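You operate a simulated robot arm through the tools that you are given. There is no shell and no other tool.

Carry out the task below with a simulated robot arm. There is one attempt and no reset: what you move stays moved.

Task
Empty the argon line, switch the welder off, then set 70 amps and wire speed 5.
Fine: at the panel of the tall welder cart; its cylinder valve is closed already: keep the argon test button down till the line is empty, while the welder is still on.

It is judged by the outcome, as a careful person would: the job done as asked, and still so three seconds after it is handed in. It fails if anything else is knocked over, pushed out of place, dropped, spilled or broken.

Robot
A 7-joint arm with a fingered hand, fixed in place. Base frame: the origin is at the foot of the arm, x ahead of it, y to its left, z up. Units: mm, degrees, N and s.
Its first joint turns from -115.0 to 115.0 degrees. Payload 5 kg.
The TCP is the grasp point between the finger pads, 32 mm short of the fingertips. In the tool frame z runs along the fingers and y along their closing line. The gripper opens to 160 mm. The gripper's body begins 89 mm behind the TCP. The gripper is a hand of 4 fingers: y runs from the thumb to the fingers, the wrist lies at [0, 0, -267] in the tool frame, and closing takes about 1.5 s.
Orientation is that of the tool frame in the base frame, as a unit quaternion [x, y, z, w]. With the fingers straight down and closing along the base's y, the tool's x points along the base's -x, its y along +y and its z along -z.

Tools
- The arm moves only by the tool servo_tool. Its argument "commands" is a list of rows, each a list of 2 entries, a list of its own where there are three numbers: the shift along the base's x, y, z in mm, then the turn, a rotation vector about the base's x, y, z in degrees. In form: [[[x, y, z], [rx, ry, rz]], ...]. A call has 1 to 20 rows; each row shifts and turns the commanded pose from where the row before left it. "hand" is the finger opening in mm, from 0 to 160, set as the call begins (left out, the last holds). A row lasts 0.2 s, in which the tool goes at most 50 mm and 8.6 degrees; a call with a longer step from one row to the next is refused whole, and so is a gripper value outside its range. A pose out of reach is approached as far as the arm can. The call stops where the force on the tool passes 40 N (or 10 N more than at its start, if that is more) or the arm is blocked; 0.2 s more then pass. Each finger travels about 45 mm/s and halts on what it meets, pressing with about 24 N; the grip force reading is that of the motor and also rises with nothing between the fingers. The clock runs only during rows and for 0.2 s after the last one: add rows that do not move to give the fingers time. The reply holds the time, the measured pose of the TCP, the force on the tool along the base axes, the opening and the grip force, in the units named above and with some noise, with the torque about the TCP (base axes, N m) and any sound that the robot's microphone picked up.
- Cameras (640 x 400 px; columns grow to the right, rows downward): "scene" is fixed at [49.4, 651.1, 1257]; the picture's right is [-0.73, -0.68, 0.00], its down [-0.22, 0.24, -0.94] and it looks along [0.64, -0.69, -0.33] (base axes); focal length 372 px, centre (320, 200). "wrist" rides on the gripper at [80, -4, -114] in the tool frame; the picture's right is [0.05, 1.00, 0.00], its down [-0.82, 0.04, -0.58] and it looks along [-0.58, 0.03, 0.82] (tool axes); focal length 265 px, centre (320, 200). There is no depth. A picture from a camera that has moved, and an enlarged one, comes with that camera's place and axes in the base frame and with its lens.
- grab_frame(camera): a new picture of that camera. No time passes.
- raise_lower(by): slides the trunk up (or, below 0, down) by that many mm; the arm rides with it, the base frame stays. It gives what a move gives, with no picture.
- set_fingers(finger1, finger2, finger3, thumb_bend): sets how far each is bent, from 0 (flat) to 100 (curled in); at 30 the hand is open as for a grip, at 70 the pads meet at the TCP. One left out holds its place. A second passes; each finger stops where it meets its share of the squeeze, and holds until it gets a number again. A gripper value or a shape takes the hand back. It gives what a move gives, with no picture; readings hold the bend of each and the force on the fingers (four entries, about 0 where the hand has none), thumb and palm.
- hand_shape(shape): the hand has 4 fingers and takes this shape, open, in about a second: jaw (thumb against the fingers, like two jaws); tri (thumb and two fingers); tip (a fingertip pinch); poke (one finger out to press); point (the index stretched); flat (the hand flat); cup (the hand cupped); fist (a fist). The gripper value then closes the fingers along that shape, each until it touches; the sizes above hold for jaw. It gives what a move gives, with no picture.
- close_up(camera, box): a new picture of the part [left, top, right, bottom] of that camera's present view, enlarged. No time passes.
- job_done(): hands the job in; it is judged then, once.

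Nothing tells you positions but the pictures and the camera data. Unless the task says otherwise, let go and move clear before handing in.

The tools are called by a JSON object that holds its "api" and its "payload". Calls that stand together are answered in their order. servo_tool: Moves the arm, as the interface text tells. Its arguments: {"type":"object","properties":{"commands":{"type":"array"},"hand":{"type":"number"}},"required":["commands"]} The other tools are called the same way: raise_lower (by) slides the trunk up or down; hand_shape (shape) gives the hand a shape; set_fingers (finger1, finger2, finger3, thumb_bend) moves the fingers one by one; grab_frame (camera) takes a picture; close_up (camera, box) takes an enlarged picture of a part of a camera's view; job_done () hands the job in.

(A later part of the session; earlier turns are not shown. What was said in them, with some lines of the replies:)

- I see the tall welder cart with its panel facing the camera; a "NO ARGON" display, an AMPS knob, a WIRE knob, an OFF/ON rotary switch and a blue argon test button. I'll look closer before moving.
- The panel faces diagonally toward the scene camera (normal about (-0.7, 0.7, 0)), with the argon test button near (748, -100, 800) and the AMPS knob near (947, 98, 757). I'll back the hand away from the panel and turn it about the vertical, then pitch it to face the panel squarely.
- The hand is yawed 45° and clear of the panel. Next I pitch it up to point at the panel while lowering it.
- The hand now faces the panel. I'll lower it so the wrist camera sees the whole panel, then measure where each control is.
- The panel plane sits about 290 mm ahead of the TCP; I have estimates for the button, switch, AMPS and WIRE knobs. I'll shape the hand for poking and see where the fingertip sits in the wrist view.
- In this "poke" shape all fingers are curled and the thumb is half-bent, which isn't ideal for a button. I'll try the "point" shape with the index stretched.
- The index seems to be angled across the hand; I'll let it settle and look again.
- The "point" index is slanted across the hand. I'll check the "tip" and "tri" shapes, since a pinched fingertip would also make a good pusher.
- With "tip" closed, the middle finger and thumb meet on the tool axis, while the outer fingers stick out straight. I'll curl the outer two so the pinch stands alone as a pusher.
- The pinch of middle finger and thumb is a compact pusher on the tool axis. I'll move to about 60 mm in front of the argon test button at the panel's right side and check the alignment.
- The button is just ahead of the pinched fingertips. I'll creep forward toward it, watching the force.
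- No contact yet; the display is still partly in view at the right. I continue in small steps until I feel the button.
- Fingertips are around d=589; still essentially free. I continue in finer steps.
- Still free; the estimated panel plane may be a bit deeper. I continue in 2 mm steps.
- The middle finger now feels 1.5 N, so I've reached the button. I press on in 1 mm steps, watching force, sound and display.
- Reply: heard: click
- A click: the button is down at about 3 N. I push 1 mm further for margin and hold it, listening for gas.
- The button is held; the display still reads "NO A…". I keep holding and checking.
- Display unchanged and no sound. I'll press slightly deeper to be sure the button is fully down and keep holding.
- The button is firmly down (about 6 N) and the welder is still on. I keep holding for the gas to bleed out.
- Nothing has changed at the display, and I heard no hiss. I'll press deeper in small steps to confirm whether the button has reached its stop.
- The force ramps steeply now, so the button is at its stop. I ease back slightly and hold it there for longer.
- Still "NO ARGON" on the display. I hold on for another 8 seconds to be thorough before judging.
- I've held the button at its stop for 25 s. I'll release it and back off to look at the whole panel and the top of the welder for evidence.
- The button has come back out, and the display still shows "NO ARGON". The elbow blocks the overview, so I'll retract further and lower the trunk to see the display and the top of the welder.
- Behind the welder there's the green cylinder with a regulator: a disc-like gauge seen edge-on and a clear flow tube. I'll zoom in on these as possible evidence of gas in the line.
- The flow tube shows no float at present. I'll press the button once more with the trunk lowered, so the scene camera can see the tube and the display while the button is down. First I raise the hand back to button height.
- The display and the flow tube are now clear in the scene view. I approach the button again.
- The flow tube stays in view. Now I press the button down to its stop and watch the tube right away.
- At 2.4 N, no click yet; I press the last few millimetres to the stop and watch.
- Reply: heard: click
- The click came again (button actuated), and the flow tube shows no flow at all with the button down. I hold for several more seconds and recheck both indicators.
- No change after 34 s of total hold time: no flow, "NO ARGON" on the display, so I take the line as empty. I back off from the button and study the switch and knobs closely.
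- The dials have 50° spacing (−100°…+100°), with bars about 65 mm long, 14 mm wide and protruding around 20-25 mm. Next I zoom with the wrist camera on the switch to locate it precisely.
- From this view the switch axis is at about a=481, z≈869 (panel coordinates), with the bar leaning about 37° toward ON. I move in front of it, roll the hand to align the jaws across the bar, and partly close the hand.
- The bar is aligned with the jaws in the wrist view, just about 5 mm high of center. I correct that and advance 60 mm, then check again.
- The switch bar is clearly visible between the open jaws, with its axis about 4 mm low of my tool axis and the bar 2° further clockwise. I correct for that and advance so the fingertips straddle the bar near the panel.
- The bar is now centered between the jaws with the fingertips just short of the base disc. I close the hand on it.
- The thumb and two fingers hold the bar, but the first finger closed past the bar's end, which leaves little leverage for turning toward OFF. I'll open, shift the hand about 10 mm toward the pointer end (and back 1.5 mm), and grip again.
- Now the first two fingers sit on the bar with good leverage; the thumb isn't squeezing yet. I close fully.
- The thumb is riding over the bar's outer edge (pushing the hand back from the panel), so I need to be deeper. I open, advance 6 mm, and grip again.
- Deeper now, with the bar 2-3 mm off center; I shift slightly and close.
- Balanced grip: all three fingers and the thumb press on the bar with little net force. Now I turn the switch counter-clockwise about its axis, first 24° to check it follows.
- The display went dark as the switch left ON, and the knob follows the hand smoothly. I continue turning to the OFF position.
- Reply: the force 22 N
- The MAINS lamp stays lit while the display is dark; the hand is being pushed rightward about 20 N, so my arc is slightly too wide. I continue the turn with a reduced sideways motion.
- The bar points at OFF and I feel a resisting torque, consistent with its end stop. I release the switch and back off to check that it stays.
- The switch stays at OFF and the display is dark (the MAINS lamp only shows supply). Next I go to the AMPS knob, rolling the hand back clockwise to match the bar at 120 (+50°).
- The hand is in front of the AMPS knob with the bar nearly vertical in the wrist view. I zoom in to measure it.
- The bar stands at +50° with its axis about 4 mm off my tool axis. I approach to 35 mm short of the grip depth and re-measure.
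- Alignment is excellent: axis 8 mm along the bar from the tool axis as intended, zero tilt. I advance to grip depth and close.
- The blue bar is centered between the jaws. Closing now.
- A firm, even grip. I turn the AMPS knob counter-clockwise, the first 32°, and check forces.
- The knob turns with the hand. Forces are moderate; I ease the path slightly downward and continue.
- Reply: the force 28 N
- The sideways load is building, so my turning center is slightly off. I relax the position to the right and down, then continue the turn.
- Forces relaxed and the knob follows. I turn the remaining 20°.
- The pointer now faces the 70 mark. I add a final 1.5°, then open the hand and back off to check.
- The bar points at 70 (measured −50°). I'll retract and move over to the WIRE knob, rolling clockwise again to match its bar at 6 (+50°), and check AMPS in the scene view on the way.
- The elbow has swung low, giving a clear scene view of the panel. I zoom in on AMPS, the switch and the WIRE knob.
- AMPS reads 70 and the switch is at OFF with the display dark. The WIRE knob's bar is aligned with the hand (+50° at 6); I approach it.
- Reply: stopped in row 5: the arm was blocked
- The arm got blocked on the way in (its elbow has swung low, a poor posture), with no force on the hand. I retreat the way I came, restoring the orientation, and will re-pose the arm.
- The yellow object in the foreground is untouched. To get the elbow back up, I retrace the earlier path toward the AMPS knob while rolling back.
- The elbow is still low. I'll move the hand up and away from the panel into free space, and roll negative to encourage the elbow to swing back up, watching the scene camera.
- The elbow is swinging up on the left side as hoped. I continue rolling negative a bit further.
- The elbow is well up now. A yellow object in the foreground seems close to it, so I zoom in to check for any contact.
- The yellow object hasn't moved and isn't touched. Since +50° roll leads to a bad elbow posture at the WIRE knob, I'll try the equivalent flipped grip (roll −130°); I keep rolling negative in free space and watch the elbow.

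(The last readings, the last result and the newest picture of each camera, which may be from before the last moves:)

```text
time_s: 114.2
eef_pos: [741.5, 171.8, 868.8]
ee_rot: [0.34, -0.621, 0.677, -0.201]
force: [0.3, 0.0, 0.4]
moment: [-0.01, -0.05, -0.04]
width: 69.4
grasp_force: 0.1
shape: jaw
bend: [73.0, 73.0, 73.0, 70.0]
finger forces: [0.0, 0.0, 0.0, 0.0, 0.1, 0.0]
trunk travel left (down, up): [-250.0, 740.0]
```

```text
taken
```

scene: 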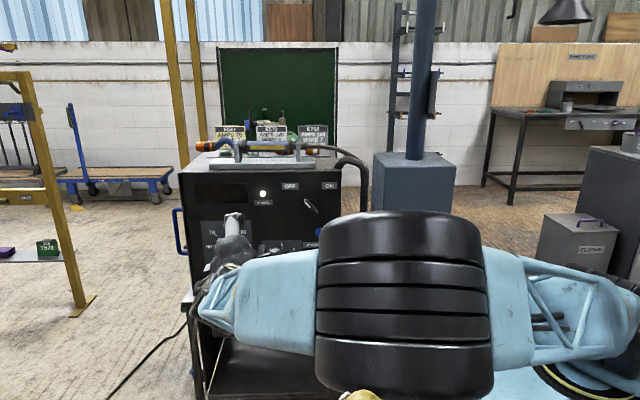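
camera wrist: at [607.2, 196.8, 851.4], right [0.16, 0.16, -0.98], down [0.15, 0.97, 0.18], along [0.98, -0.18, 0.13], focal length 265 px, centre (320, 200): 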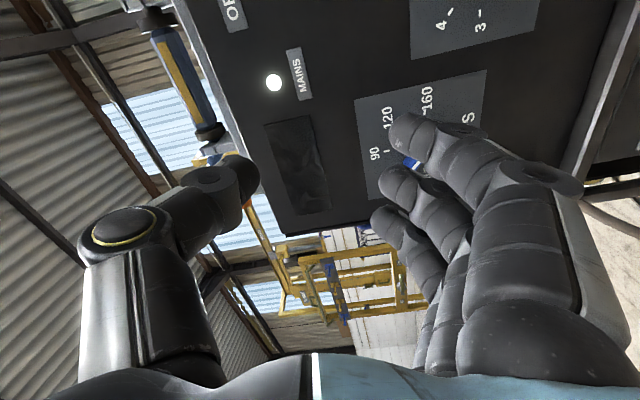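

The elbow keeps rising, away from the foreground object. I continue to −130°.

{"api": "servo_tool", "payload": {"commands": [[[0, 0, 0], [-4.95, 4.95, 0]], [[0, 0, 0], [-4.95, 4.95, 0]], [[0, 0, 0], [-4.95, 4.95, 0]], [[0, 0, 0], [-4.95, 4.95, 0]], [[0, 0, 0], [0, 0, 0]]]}}

{"api": "grab_frame", "payload": {"camera": "scene"}}

{"api": "grab_frame", "payload": {"camera": "wrist"}}

```text
time_s: 115.4
eef_pos: [741.0, 172.7, 866.2]
ee_rot: [0.48, -0.521, 0.705, -0.03]
force: [0.3, 0.2, 0.7]
moment: [0.04, -0.01, -0.02]
width: 69.5
grasp_force: 0.1
shape: jaw
bend: [73.0, 73.0, 73.0, 70.0]
finger forces: [0.0, 0.1, 0.1, 0.1, 0.0, 0.1]
trunk travel left (down, up): [-250.0, 740.0]
```

```text
taken
```

scene: 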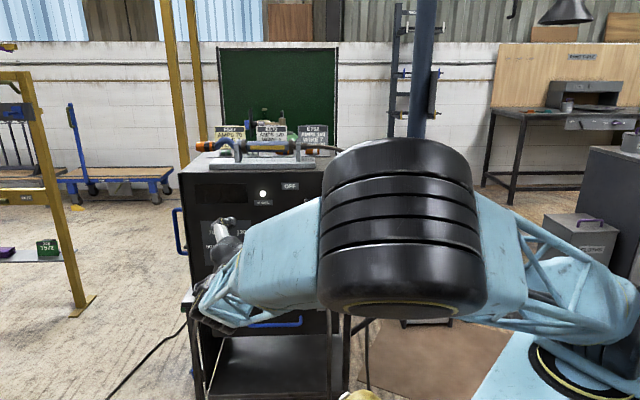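

```text
taken
camera wrist: at [621.3, 210.9, 924.5], right [-0.49, -0.48, -0.73], down [0.01, 0.83, -0.56], along [0.87, -0.28, -0.4], focal length 265 px, centre (320, 200)
```

wrist: 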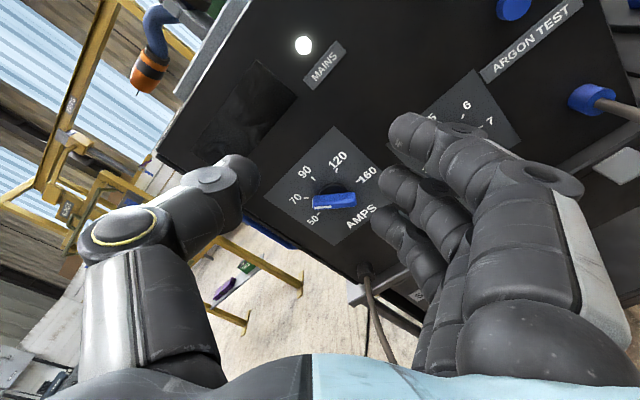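

At −130° the elbow is up and comfortable. I move to in front of the WIRE knob with this flipped grip.

{"api": "servo_tool", "payload": {"commands": [[[-0.7, -14.4, -29.6], [0, 0, 0]], [[-0.7, -14.4, -29.6], [0, 0, 0]], [[-0.7, -14.4, -29.6], [0, 0, 0]], [[-0.7, -14.4, -29.6], [0, 0, 0]], [[-0.7, -14.4, -29.6], [0, 0, 0]], [[-0.7, -14.4, -29.6], [0, 0, 0]], [[0, 0, 0], [0, 0, 0]]]}}

{"api": "grab_frame", "payload": {"camera": "wrist"}}

{"api": "grab_frame", "payload": {"camera": "scene"}}

```text
time_s: 117.0
eef_pos: [737.5, 84.5, 689.7]
ee_rot: [0.48, -0.521, 0.705, -0.03]
force: [0.8, -0.3, -0.5]
moment: [0.0, -0.01, 0.02]
width: 69.7
grasp_force: 0.0
shape: jaw
bend: [73.0, 73.0, 73.0, 70.0]
finger forces: [0.1, 0.0, 0.1, 0.0, 0.0, 0.1]
trunk travel left (down, up): [-250.0, 740.0]
```

```text
taken
camera wrist: at [617.5, 123.6, 746.7], right [-0.48, -0.48, -0.73], down [0.01, 0.83, -0.56], along [0.87, -0.28, -0.4], focal length 265 px, centre (320, 200)
```

wrist: 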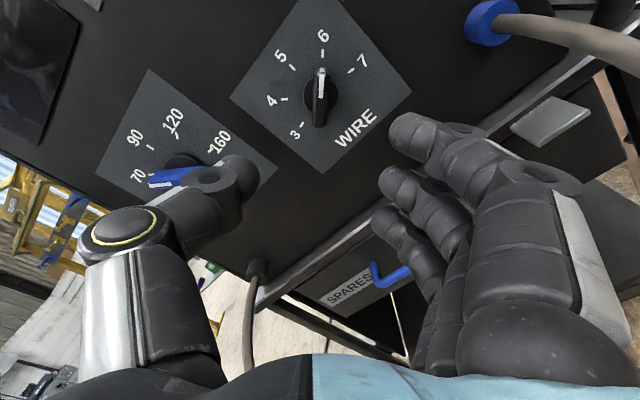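

```text
taken
```

scene: 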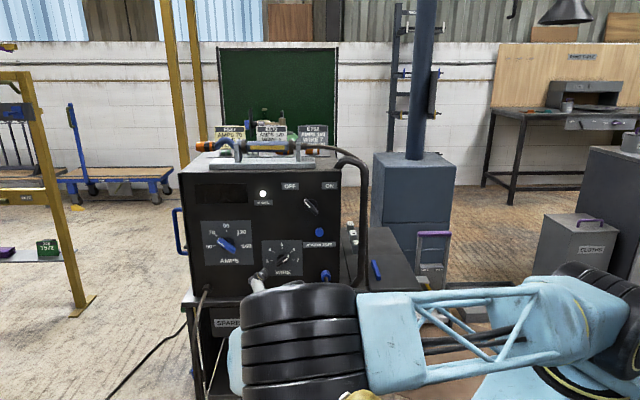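

With the flipped grip I see the WIRE knob upright in the wrist view, bar pointing at 6. I zoom in to measure alignment.

{"api": "close_up", "payload": {"camera": "wrist", "box": [210, 20, 430, 220]}}

```text
2.00 times, centred on (320, 120) of wrist
camera zoom: at [617.5, 123.6, 746.7], right [-0.48, -0.48, -0.73], down [0.01, 0.83, -0.56], along [0.87, -0.28, -0.4], focal length 531 px, centre (320, 360)
```

zoom: 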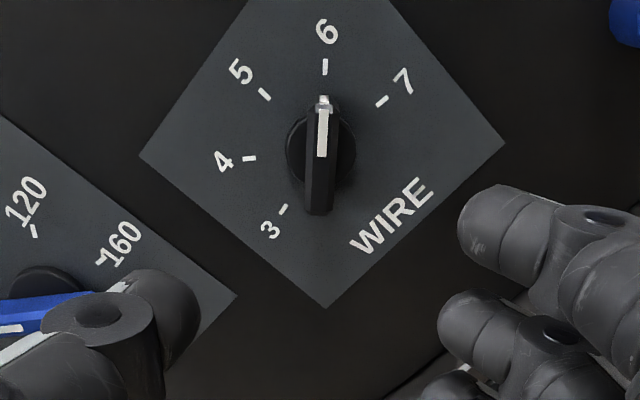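

Comparing the two viewing directions reveals a ~6 mm viewing bias along the bar, which I now account for. I approach to mid-distance.

{"api": "servo_tool", "payload": {"commands": [[[8.7, -10.6, 1.16], [0, 0, 0]], [[8.7, -10.6, 1.16], [0, 0, 0]], [[8.7, -10.6, 1.16], [0, 0, 0]], [[8.7, -10.6, 1.16], [0, 0, 0]], [[8.7, -10.6, 1.16], [0, 0, 0]], [[0, 0, 0], [0, 0, 0]]], "hand": 60}}

{"api": "grab_frame", "payload": {"camera": "wrist"}}

{"api": "close_up", "payload": {"camera": "wrist", "box": [210, 40, 430, 240]}}

{"api": "grab_frame", "payload": {"camera": "scene"}}

```text
time_s: 118.4
eef_pos: [781.8, 32.7, 696.2]
ee_rot: [0.481, -0.521, 0.705, -0.029]
force: [0.0, 0.3, 0.3]
moment: [0.01, 0.0, -0.01]
width: 60.5
grasp_force: 0.1
shape: jaw
bend: [73.0, 73.0, 73.0, 70.0]
finger forces: [0.1, 0.1, 0.0, 0.0, 0.1, 0.0]
trunk travel left (down, up): [-250.0, 740.0]
```

```text
taken
camera wrist: at [660.5, 70.9, 753.3], right [-0.48, -0.48, -0.73], down [0.01, 0.83, -0.56], along [0.87, -0.28, -0.4], focal length 265 px, centre (320, 200)
```

wrist: 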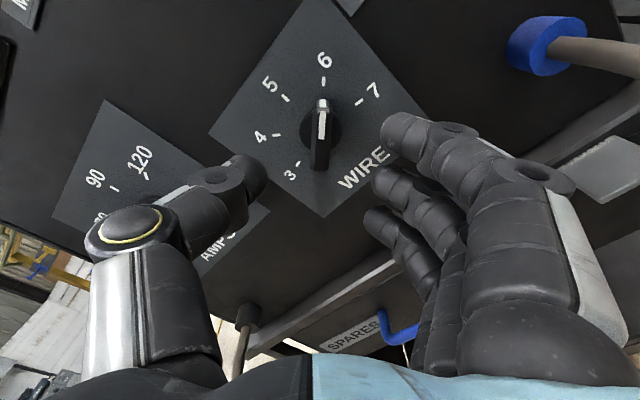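

```text
2.00 times, centred on (320, 140) of wrist
camera zoom: at [660.5, 70.9, 753.3], right [-0.48, -0.48, -0.73], down [0.01, 0.83, -0.56], along [0.87, -0.28, -0.4], focal length 531 px, centre (320, 320)
```

zoom: 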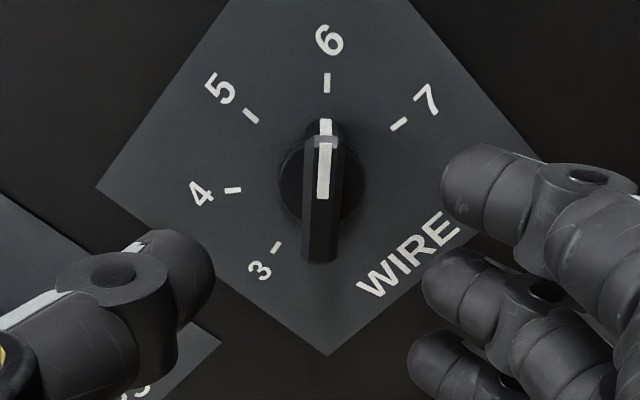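

```text
taken
```

scene: 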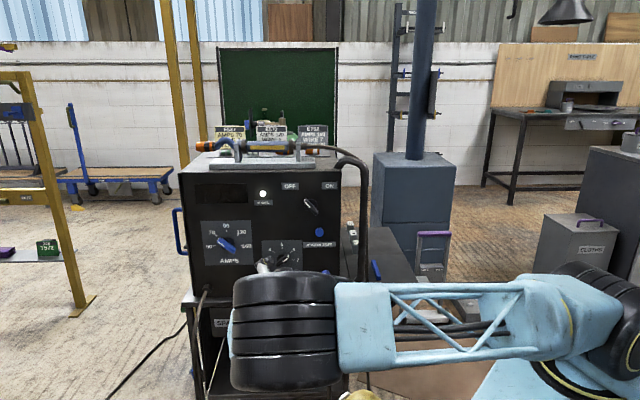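

No blocking this time. Before gripping, I test in free space that the hand can roll the needed −50° from here, then return.

{"api": "servo_tool", "payload": {"commands": [[[0, 0, 0], [-5.303, 5.303, 0]], [[0, 0, 0], [-5.303, 5.303, 0]], [[0, 0, 0], [-5.303, 5.303, 0]], [[0, 0, 0], [-5.303, 5.303, 0]], [[0, 0, 0], [-5.303, 5.303, 0]], [[0, 0, 0], [-5.303, 5.303, 0]], [[0, 0, 0], [-5.303, 5.303, 0]], [[0, 0, 0], [0, 0, 0]]]}}

{"api": "grab_frame", "payload": {"camera": "scene"}}

{"api": "grab_frame", "payload": {"camera": "wrist"}}

```text
time_s: 120.2
eef_pos: [780.7, 31.5, 696.5]
ee_rot: [0.66, -0.256, 0.646, 0.286]
force: [0.0, -1.0, -0.1]
moment: [0.0, 0.0, -0.01]
width: 60.7
grasp_force: 0.1
shape: jaw
bend: [73.0, 73.0, 73.0, 70.0]
finger forces: [0.1, 0.0, 0.0, 0.0, 0.0, 0.1]
trunk travel left (down, up): [-250.0, 740.0]
```

```text
taken
```

scene: 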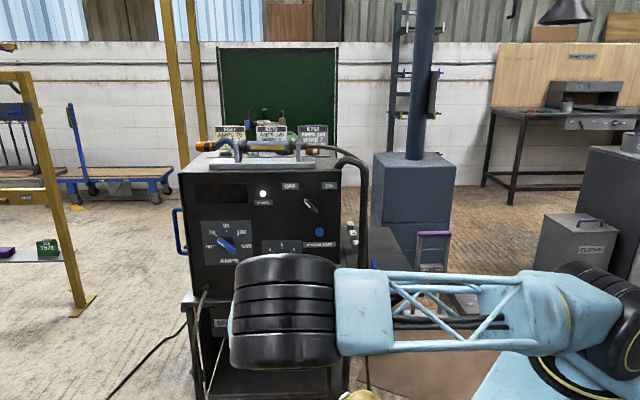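

```text
taken
camera wrist: at [707.8, 118.3, 777.7], right [-0.7, -0.7, 0.1], down [-0.47, 0.35, -0.81], along [0.53, -0.62, -0.58], focal length 265 px, centre (320, 200)
```

wrist: 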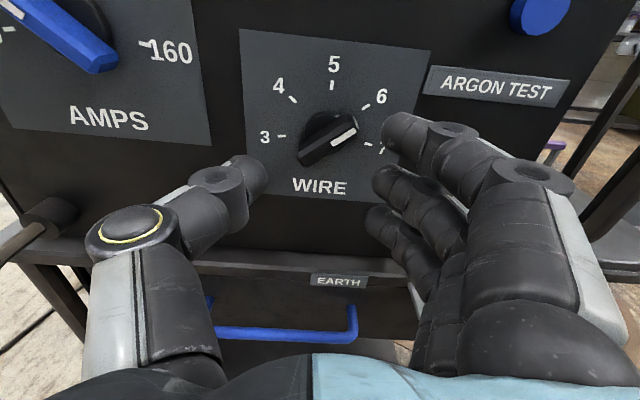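

The full turn is reachable. I roll back to the bar's alignment and re-check.

{"api": "servo_tool", "payload": {"commands": [[[0, 0, 0], [5.303, -5.303, 0]], [[0, 0, 0], [5.303, -5.303, 0]], [[0, 0, 0], [5.303, -5.303, 0]], [[0, 0, 0], [5.303, -5.303, 0]], [[0, 0, 0], [5.303, -5.303, 0]], [[0, 0, 0], [5.303, -5.303, 0]], [[0, 0, 0], [5.303, -5.303, 0]], [[0, 0, 0], [0, 0, 0]]]}}

{"api": "close_up", "payload": {"camera": "wrist", "box": [210, 40, 430, 240]}}

```text
time_s: 122.0
eef_pos: [780.5, 33.1, 696.0]
ee_rot: [0.479, -0.522, 0.705, -0.031]
force: [0.6, -0.5, 0.0]
moment: [-0.01, -0.02, -0.03]
width: 60.8
grasp_force: 0.1
shape: jaw
bend: [73.0, 73.0, 73.0, 70.0]
finger forces: [0.1, 0.0, 0.0, 0.0, 0.0, 0.0]
trunk travel left (down, up): [-250.0, 740.0]
```

```text
2.00 times, centred on (320, 140) of wrist
camera zoom: at [660.4, 71.0, 752.7], right [-0.48, -0.48, -0.73], down [0.01, 0.83, -0.56], along [0.88, -0.28, -0.4], focal length 531 px, centre (320, 320)
```

zoom: 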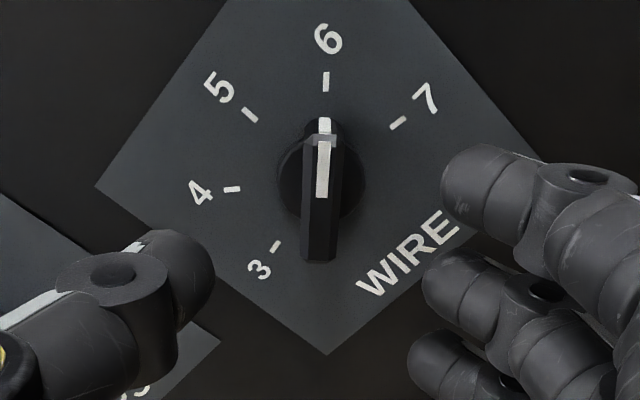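

Aligned. I advance to grip depth and close on the bar.

{"api": "servo_tool", "payload": {"commands": [[[6.5, -6.5, 0], [0, 0, 0]], [[6.5, -6.5, 0], [0, 0, 0]], [[6.5, -6.5, 0], [0, 0, 0]], [[4.5, -4.5, 0], [0, 0, 0]], [[2.8, -2.8, 0], [0, 0, 0]], [[0, 0, 0], [0, 0, 0]]]}}

{"api": "close_up", "payload": {"camera": "wrist", "box": [220, 80, 420, 220]}}

```text
time_s: 123.4
eef_pos: [807.8, 5.4, 695.1]
ee_rot: [0.48, -0.521, 0.705, -0.03]
force: [0.3, 0.3, 0.4]
moment: [-0.03, -0.01, 0.0]
width: 60.5
grasp_force: 0.1
shape: jaw
bend: [73.0, 73.0, 73.0, 70.0]
finger forces: [0.0, 0.0, 0.1, 0.1, 0.0, 0.1]
trunk travel left (down, up): [-250.0, 740.0]
```

```text
2.86 times, centred on (320, 150) of wrist
camera zoom: at [687.6, 44.2, 752.8], right [-0.48, -0.48, -0.73], down [0.01, 0.83, -0.56], along [0.87, -0.28, -0.4], focal length 758 px, centre (320, 343)
```

zoom: 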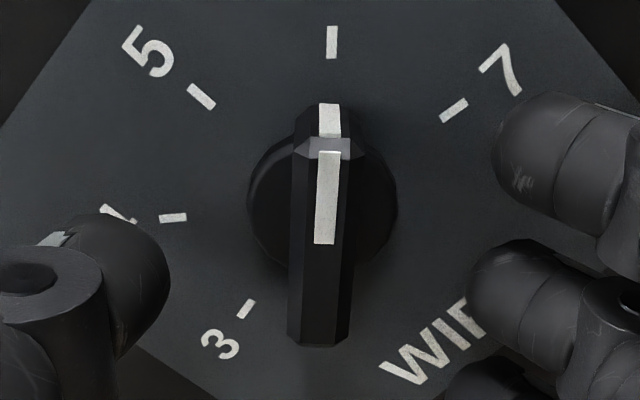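

Good view of the bar between the jaws. A 3 mm shift puts the first finger fully on the bar's end; then I close.

{"api": "servo_tool", "payload": {"commands": [[[1.6, 1.6, -1.9], [0, 0, 0]], [[0, 0, 0], [0, 0, 0]]]}}

{"api": "servo_tool", "payload": {"commands": [[[0, 0, 0], [0, 0, 0]], [[0, 0, 0], [0, 0, 0]], [[0, 0, 0], [0, 0, 0]], [[0, 0, 0], [0, 0, 0]], [[0, 0, 0], [0, 0, 0]], [[0, 0, 0], [0, 0, 0]], [[0, 0, 0], [0, 0, 0]], [[0, 0, 0], [0, 0, 0]], [[0, 0, 0], [0, 0, 0]]], "hand": 0}}

{"api": "close_up", "payload": {"camera": "wrist", "box": [220, 80, 420, 220]}}

```text
time_s: 124.0
eef_pos: [810.1, 6.7, 694.2]
ee_rot: [0.481, -0.52, 0.705, -0.031]
force: [0.1, 0.8, 0.0]
moment: [0.0, 0.01, 0.02]
width: 60.6
grasp_force: 0.1
shape: jaw
bend: [73.0, 73.0, 73.0, 70.0]
finger forces: [0.0, 0.0, 0.1, 0.0, 0.1, 0.0]
trunk travel left (down, up): [-250.0, 740.0]
```

```text
time_s: 126.0
eef_pos: [808.9, 6.4, 693.2]
ee_rot: [0.48, -0.52, 0.705, -0.031]
force: [5.2, -0.3, 3.7]
moment: [-0.01, 0.02, 0.07]
width: 3.2
grasp_force: 23.7
shape: jaw
bend: [71.0, 71.0, 68.0, 70.0]
finger forces: [5.5, 10.4, 0.0, 0.0, 19.8, 0.1]
trunk travel left (down, up): [-250.0, 740.0]
```

```text
2.86 times, centred on (320, 150) of wrist
camera zoom: at [689.2, 45.8, 751.0], right [-0.48, -0.48, -0.73], down [0.01, 0.83, -0.56], along [0.87, -0.28, -0.4], focal length 758 px, centre (320, 343)
```

zoom: 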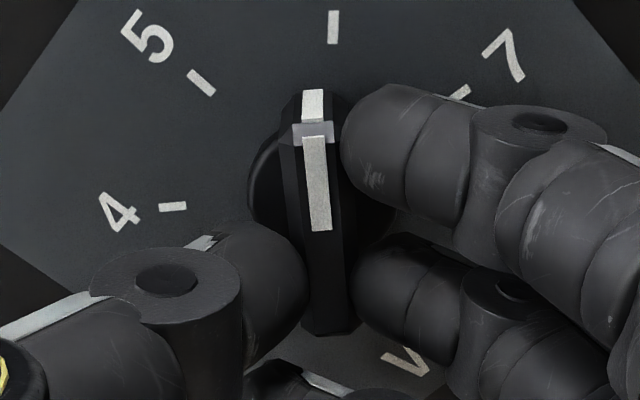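

The bar is held by the thumb and two fingers; the squeeze already nudged it a few degrees the right way. I turn it counter-clockwise 30° and check.

{"api": "servo_tool", "payload": {"commands": [[[-0.39, -0.39, -0.56], [-5.303, 5.303, 0]], [[-0.43, -0.43, -0.49], [-5.303, 5.303, 0]], [[-0.47, -0.47, -0.41], [-5.303, 5.303, 0]], [[-0.51, -0.51, -0.32], [-5.303, 5.303, 0]], [[0, 0, 0], [0, 0, 0]]]}}

{"api": "close_up", "payload": {"camera": "wrist", "box": [220, 60, 420, 220]}}

```text
time_s: 127.2
eef_pos: [807.3, 6.0, 691.9]
ee_rot: [0.597, -0.381, 0.689, 0.154]
force: [3.2, -5.3, 0.5]
moment: [0.08, 0.06, -0.06]
width: 2.3
grasp_force: 24.1
shape: jaw
bend: [71.0, 71.0, 68.0, 70.0]
finger forces: [6.8, 12.5, 0.0, 0.0, 15.4, 0.1]
trunk travel left (down, up): [-250.0, 740.0]
```

```text
2.50 times, centred on (320, 140) of wrist
camera zoom: at [712.2, 69.4, 770.8], right [-0.68, -0.68, -0.29], down [-0.24, 0.58, -0.78], along [0.69, -0.46, -0.56], focal length 664 px, centre (320, 350)
```

zoom: 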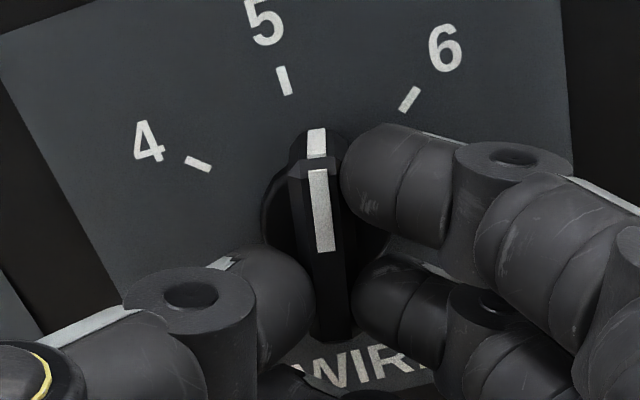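

The knob follows nicely; about 13° remain to reach 5. I turn that amount and check the pointer against the tick.

{"api": "servo_tool", "payload": {"commands": [[[-0.46, -0.46, -0.19], [-4.596, 4.596, 0]], [[-0.47, -0.47, -0.13], [-4.596, 4.596, 0]], [[0, 0, 0], [0, 0, 0]]]}}

{"api": "close_up", "payload": {"camera": "wrist", "box": [220, 60, 420, 220]}}

```text
time_s: 128.0
eef_pos: [806.1, 5.1, 690.8]
ee_rot: [0.637, -0.311, 0.667, 0.231]
force: [1.5, -4.2, -3.9]
moment: [0.16, 0.05, -0.06]
width: 2.6
grasp_force: 23.9
shape: jaw
bend: [71.0, 70.0, 68.0, 70.0]
finger forces: [7.2, 12.6, 0.0, 0.0, 14.9, 0.0]
trunk travel left (down, up): [-250.0, 740.0]
```

```text
2.50 times, centred on (320, 140) of wrist
camera zoom: at [723.9, 81.2, 773.6], right [-0.71, -0.7, -0.07], down [-0.37, 0.45, -0.81], along [0.6, -0.55, -0.58], focal length 664 px, centre (320, 350)
```

zoom: 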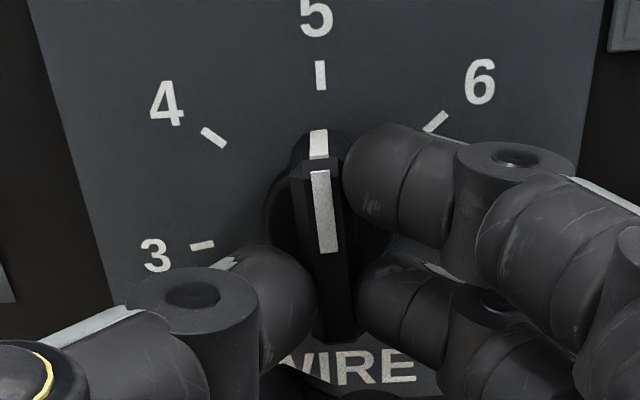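

The pointer lines up with 5 to within about 3° (slightly past). I nudge back 2.5°, then release and back off to check.

{"api": "servo_tool", "payload": {"commands": [[[0.2, 0.2, 0], [1.77, -1.77, 0]], [[0, 0, 0], [0, 0, 0]]]}}

{"api": "close_up", "payload": {"camera": "wrist", "box": [220, 60, 420, 220]}}

{"api": "servo_tool", "payload": {"commands": [[[0, 0, 0], [0, 0, 0]], [[0, 0, 0], [0, 0, 0]], [[0, 0, 0], [0, 0, 0]], [[0, 0, 0], [0, 0, 0]], [[0, 0, 0], [0, 0, 0]], [[0, 0, 0], [0, 0, 0]], [[0, 0, 0], [0, 0, 0]]], "hand": 60}}

{"api": "close_up", "payload": {"camera": "wrist", "box": [220, 60, 420, 220]}}

```text
time_s: 128.6
eef_pos: [806.4, 5.5, 691.8]
ee_rot: [0.63, -0.325, 0.671, 0.217]
force: [-0.9, -3.1, -3.4]
moment: [0.16, 0.06, -0.1]
width: 2.3
grasp_force: 23.5
shape: jaw
bend: [71.0, 70.0, 68.0, 70.0]
finger forces: [7.0, 13.2, 0.0, 0.0, 15.6, 0.1]
trunk travel left (down, up): [-250.0, 740.0]
```

```text
2.50 times, centred on (320, 140) of wrist
camera zoom: at [721.8, 79.0, 773.5], right [-0.7, -0.7, -0.11], down [-0.35, 0.47, -0.81], along [0.62, -0.53, -0.58], focal length 664 px, centre (320, 350)
```

zoom: 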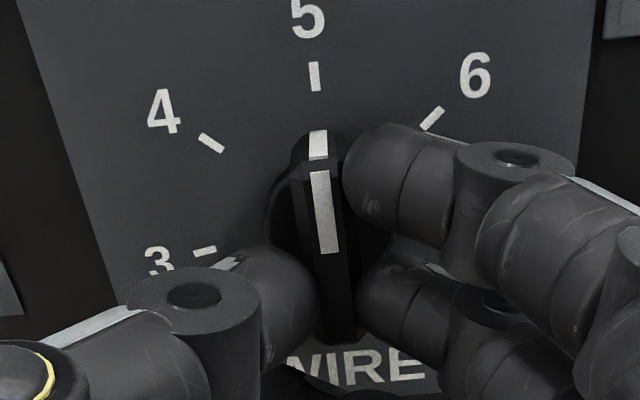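

```text
time_s: 130.2
eef_pos: [806.8, 4.2, 691.7]
ee_rot: [0.63, -0.324, 0.671, 0.218]
force: [0.2, 1.3, 0.2]
moment: [-0.01, 0.0, 0.03]
width: 59.6
grasp_force: 0.0
shape: jaw
bend: [73.0, 73.0, 73.0, 70.0]
finger forces: [0.0, 0.0, 0.0, 0.1, 0.0, 0.0]
trunk travel left (down, up): [-250.0, 740.0]
```

```text
2.50 times, centred on (320, 140) of wrist
camera zoom: at [721.7, 79.0, 773.7], right [-0.7, -0.7, -0.11], down [-0.35, 0.47, -0.81], along [0.62, -0.53, -0.58], focal length 664 px, centre (320, 350)
```

zoom: 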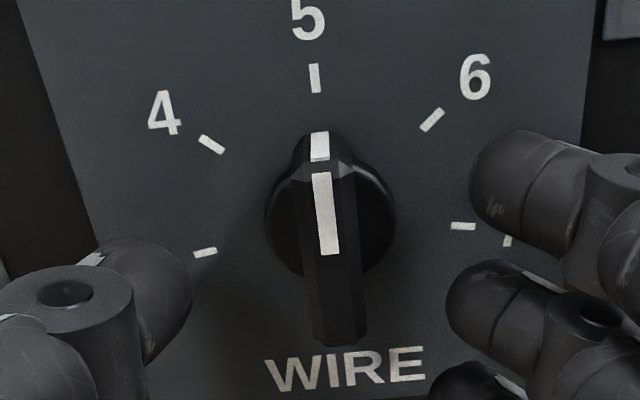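

After release the pointer sits right at the 5 tick. I back the hand straight off and check everything with the scene camera.

{"api": "servo_tool", "payload": {"commands": [[[-5, 5, 0], [0, 0, 0]], [[-10, 10, 0], [0, 0, 0]], [[-20, 20, 0], [0, 0, 0]], [[-20, 20, 0], [0, 0, 0]], [[-25, 25, 0], [0, 0, 0]], [[0, 0, 0], [0, 0, 0]]]}}

{"api": "grab_frame", "payload": {"camera": "wrist"}}

{"api": "close_up", "payload": {"camera": "wrist", "box": [240, 20, 420, 180]}}

{"api": "grab_frame", "payload": {"camera": "scene"}}

```text
time_s: 131.6
eef_pos: [725.9, 84.7, 692.3]
ee_rot: [0.63, -0.324, 0.672, 0.217]
force: [0.5, 0.7, -0.1]
moment: [0.05, -0.02, 0.01]
width: 59.5
grasp_force: 0.1
shape: jaw
bend: [73.0, 73.0, 73.0, 70.0]
finger forces: [0.0, 0.0, 0.0, 0.0, 0.1, 0.0]
trunk travel left (down, up): [-250.0, 740.0]
```

```text
taken
camera wrist: at [641.4, 158.9, 773.5], right [-0.7, -0.7, -0.11], down [-0.35, 0.47, -0.81], along [0.62, -0.53, -0.58], focal length 265 px, centre (320, 200)
```

wrist: 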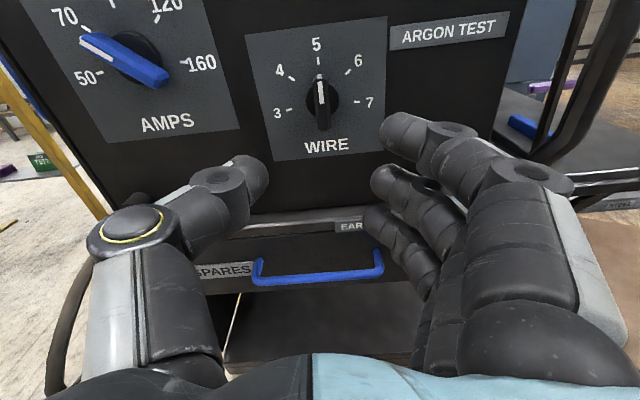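

```text
2.50 times, centred on (330, 100) of wrist
camera zoom: at [641.4, 158.9, 773.5], right [-0.7, -0.7, -0.11], down [-0.35, 0.47, -0.81], along [0.62, -0.53, -0.58], focal length 664 px, centre (295, 450)
```

zoom: 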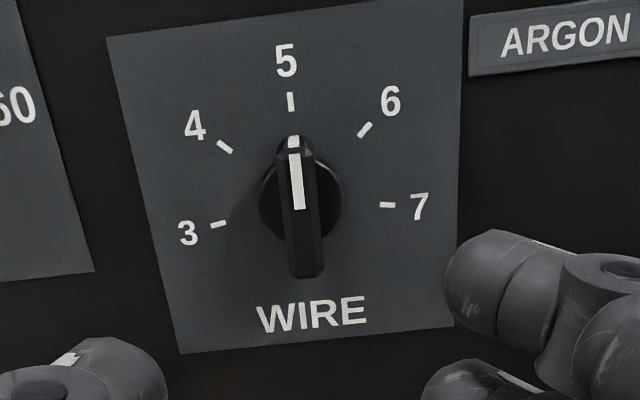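

```text
taken
```

scene: 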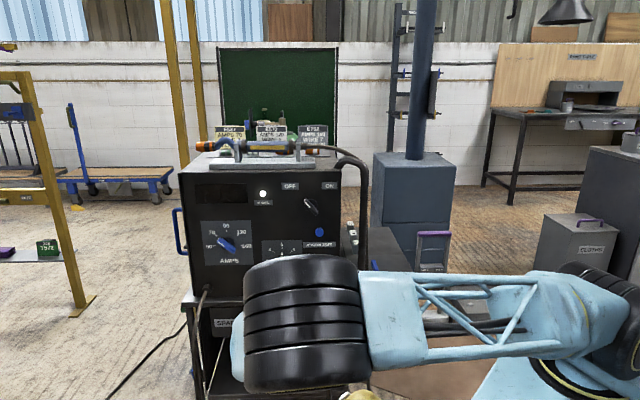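

WIRE reads 5. I zoom once more on AMPS and the switch to confirm they're unchanged.

{"api": "close_up", "payload": {"camera": "scene", "box": [195, 215, 265, 270]}}

{"api": "close_up", "payload": {"camera": "scene", "box": [250, 170, 350, 250]}}

{"api": "close_up", "payload": {"camera": "wrist", "box": [20, 0, 240, 150]}}

```text
7.27 times, centred on (230, 242) of scene
camera zoom: at [49.4, 651.1, 1257.0], right [-0.73, -0.68, 0.0], down [-0.22, 0.24, -0.94], along [0.64, -0.69, -0.33], focal length 2704 px, centre (974, -109)
```

zoom: 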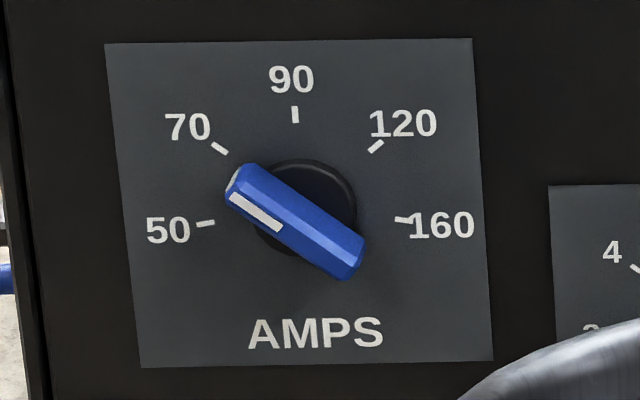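

```text
5.00 times, centred on (300, 210) of scene
camera zoom: at [49.4, 651.1, 1257.0], right [-0.73, -0.68, 0.0], down [-0.22, 0.24, -0.94], along [0.64, -0.69, -0.33], focal length 1859 px, centre (420, 150)
```

zoom: 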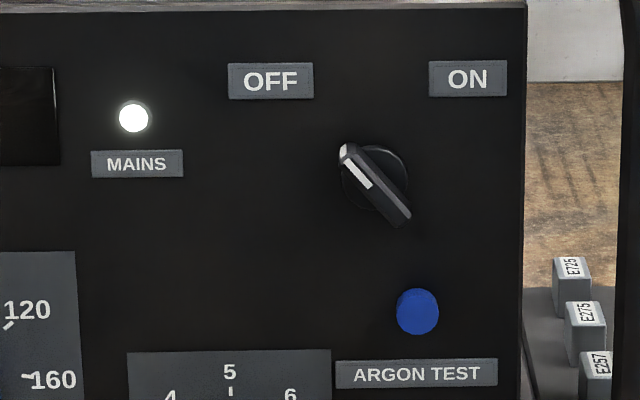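

```text
2.67 times, centred on (130, 75) of wrist
camera zoom: at [641.4, 158.9, 773.5], right [-0.7, -0.7, -0.11], down [-0.35, 0.47, -0.81], along [0.62, -0.53, -0.58], focal length 708 px, centre (827, 533)
```

zoom: 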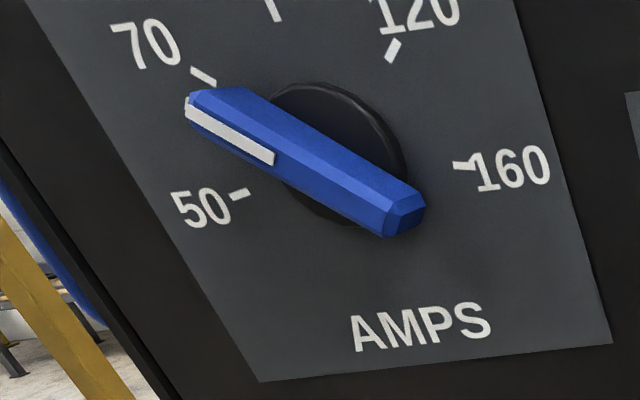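

The job's end state checks out: the switch is at OFF with the display dark, AMPS' bar is parallel to the 70 tick, and WIRE points at 5. The argon button is released, the hand is open and clear of the panel, and nothing else has moved, so I hand in.

{"api": "job_done", "payload": {}}

```text
The job is handed in.
```

I handed the job in with the welder off, AMPS at 70 and WIRE at 5. I couldn't confirm directly that the argon line emptied.

- **Argon line:** I held the argon test button down for about 34 s in total (25 s, then 9 s), with the welder still on. I heard the click of the button but no hiss. I could see the flow tube behind the welder only during the second press, and it showed no flow. The display read "NO ARGON" from the start and never changed, so it proves nothing either way. I took the line as empty from the lack of flow and the long hold.
- **Welder:** The switch points at OFF and the display is dark. The MAINS lamp is still lit; I took it as only showing that the supply is connected.
- **Settings:** The AMPS pointer is within about 2° of the 70 mark, and the WIRE pointer is at 5 to about the same accuracy.

The arm was blocked once on the way to the WIRE knob, with no force on the hand. I backed out and gripped the knob from the other side. Nothing looked knocked over or moved in the pictures, and the hand is open and clear of the panel.
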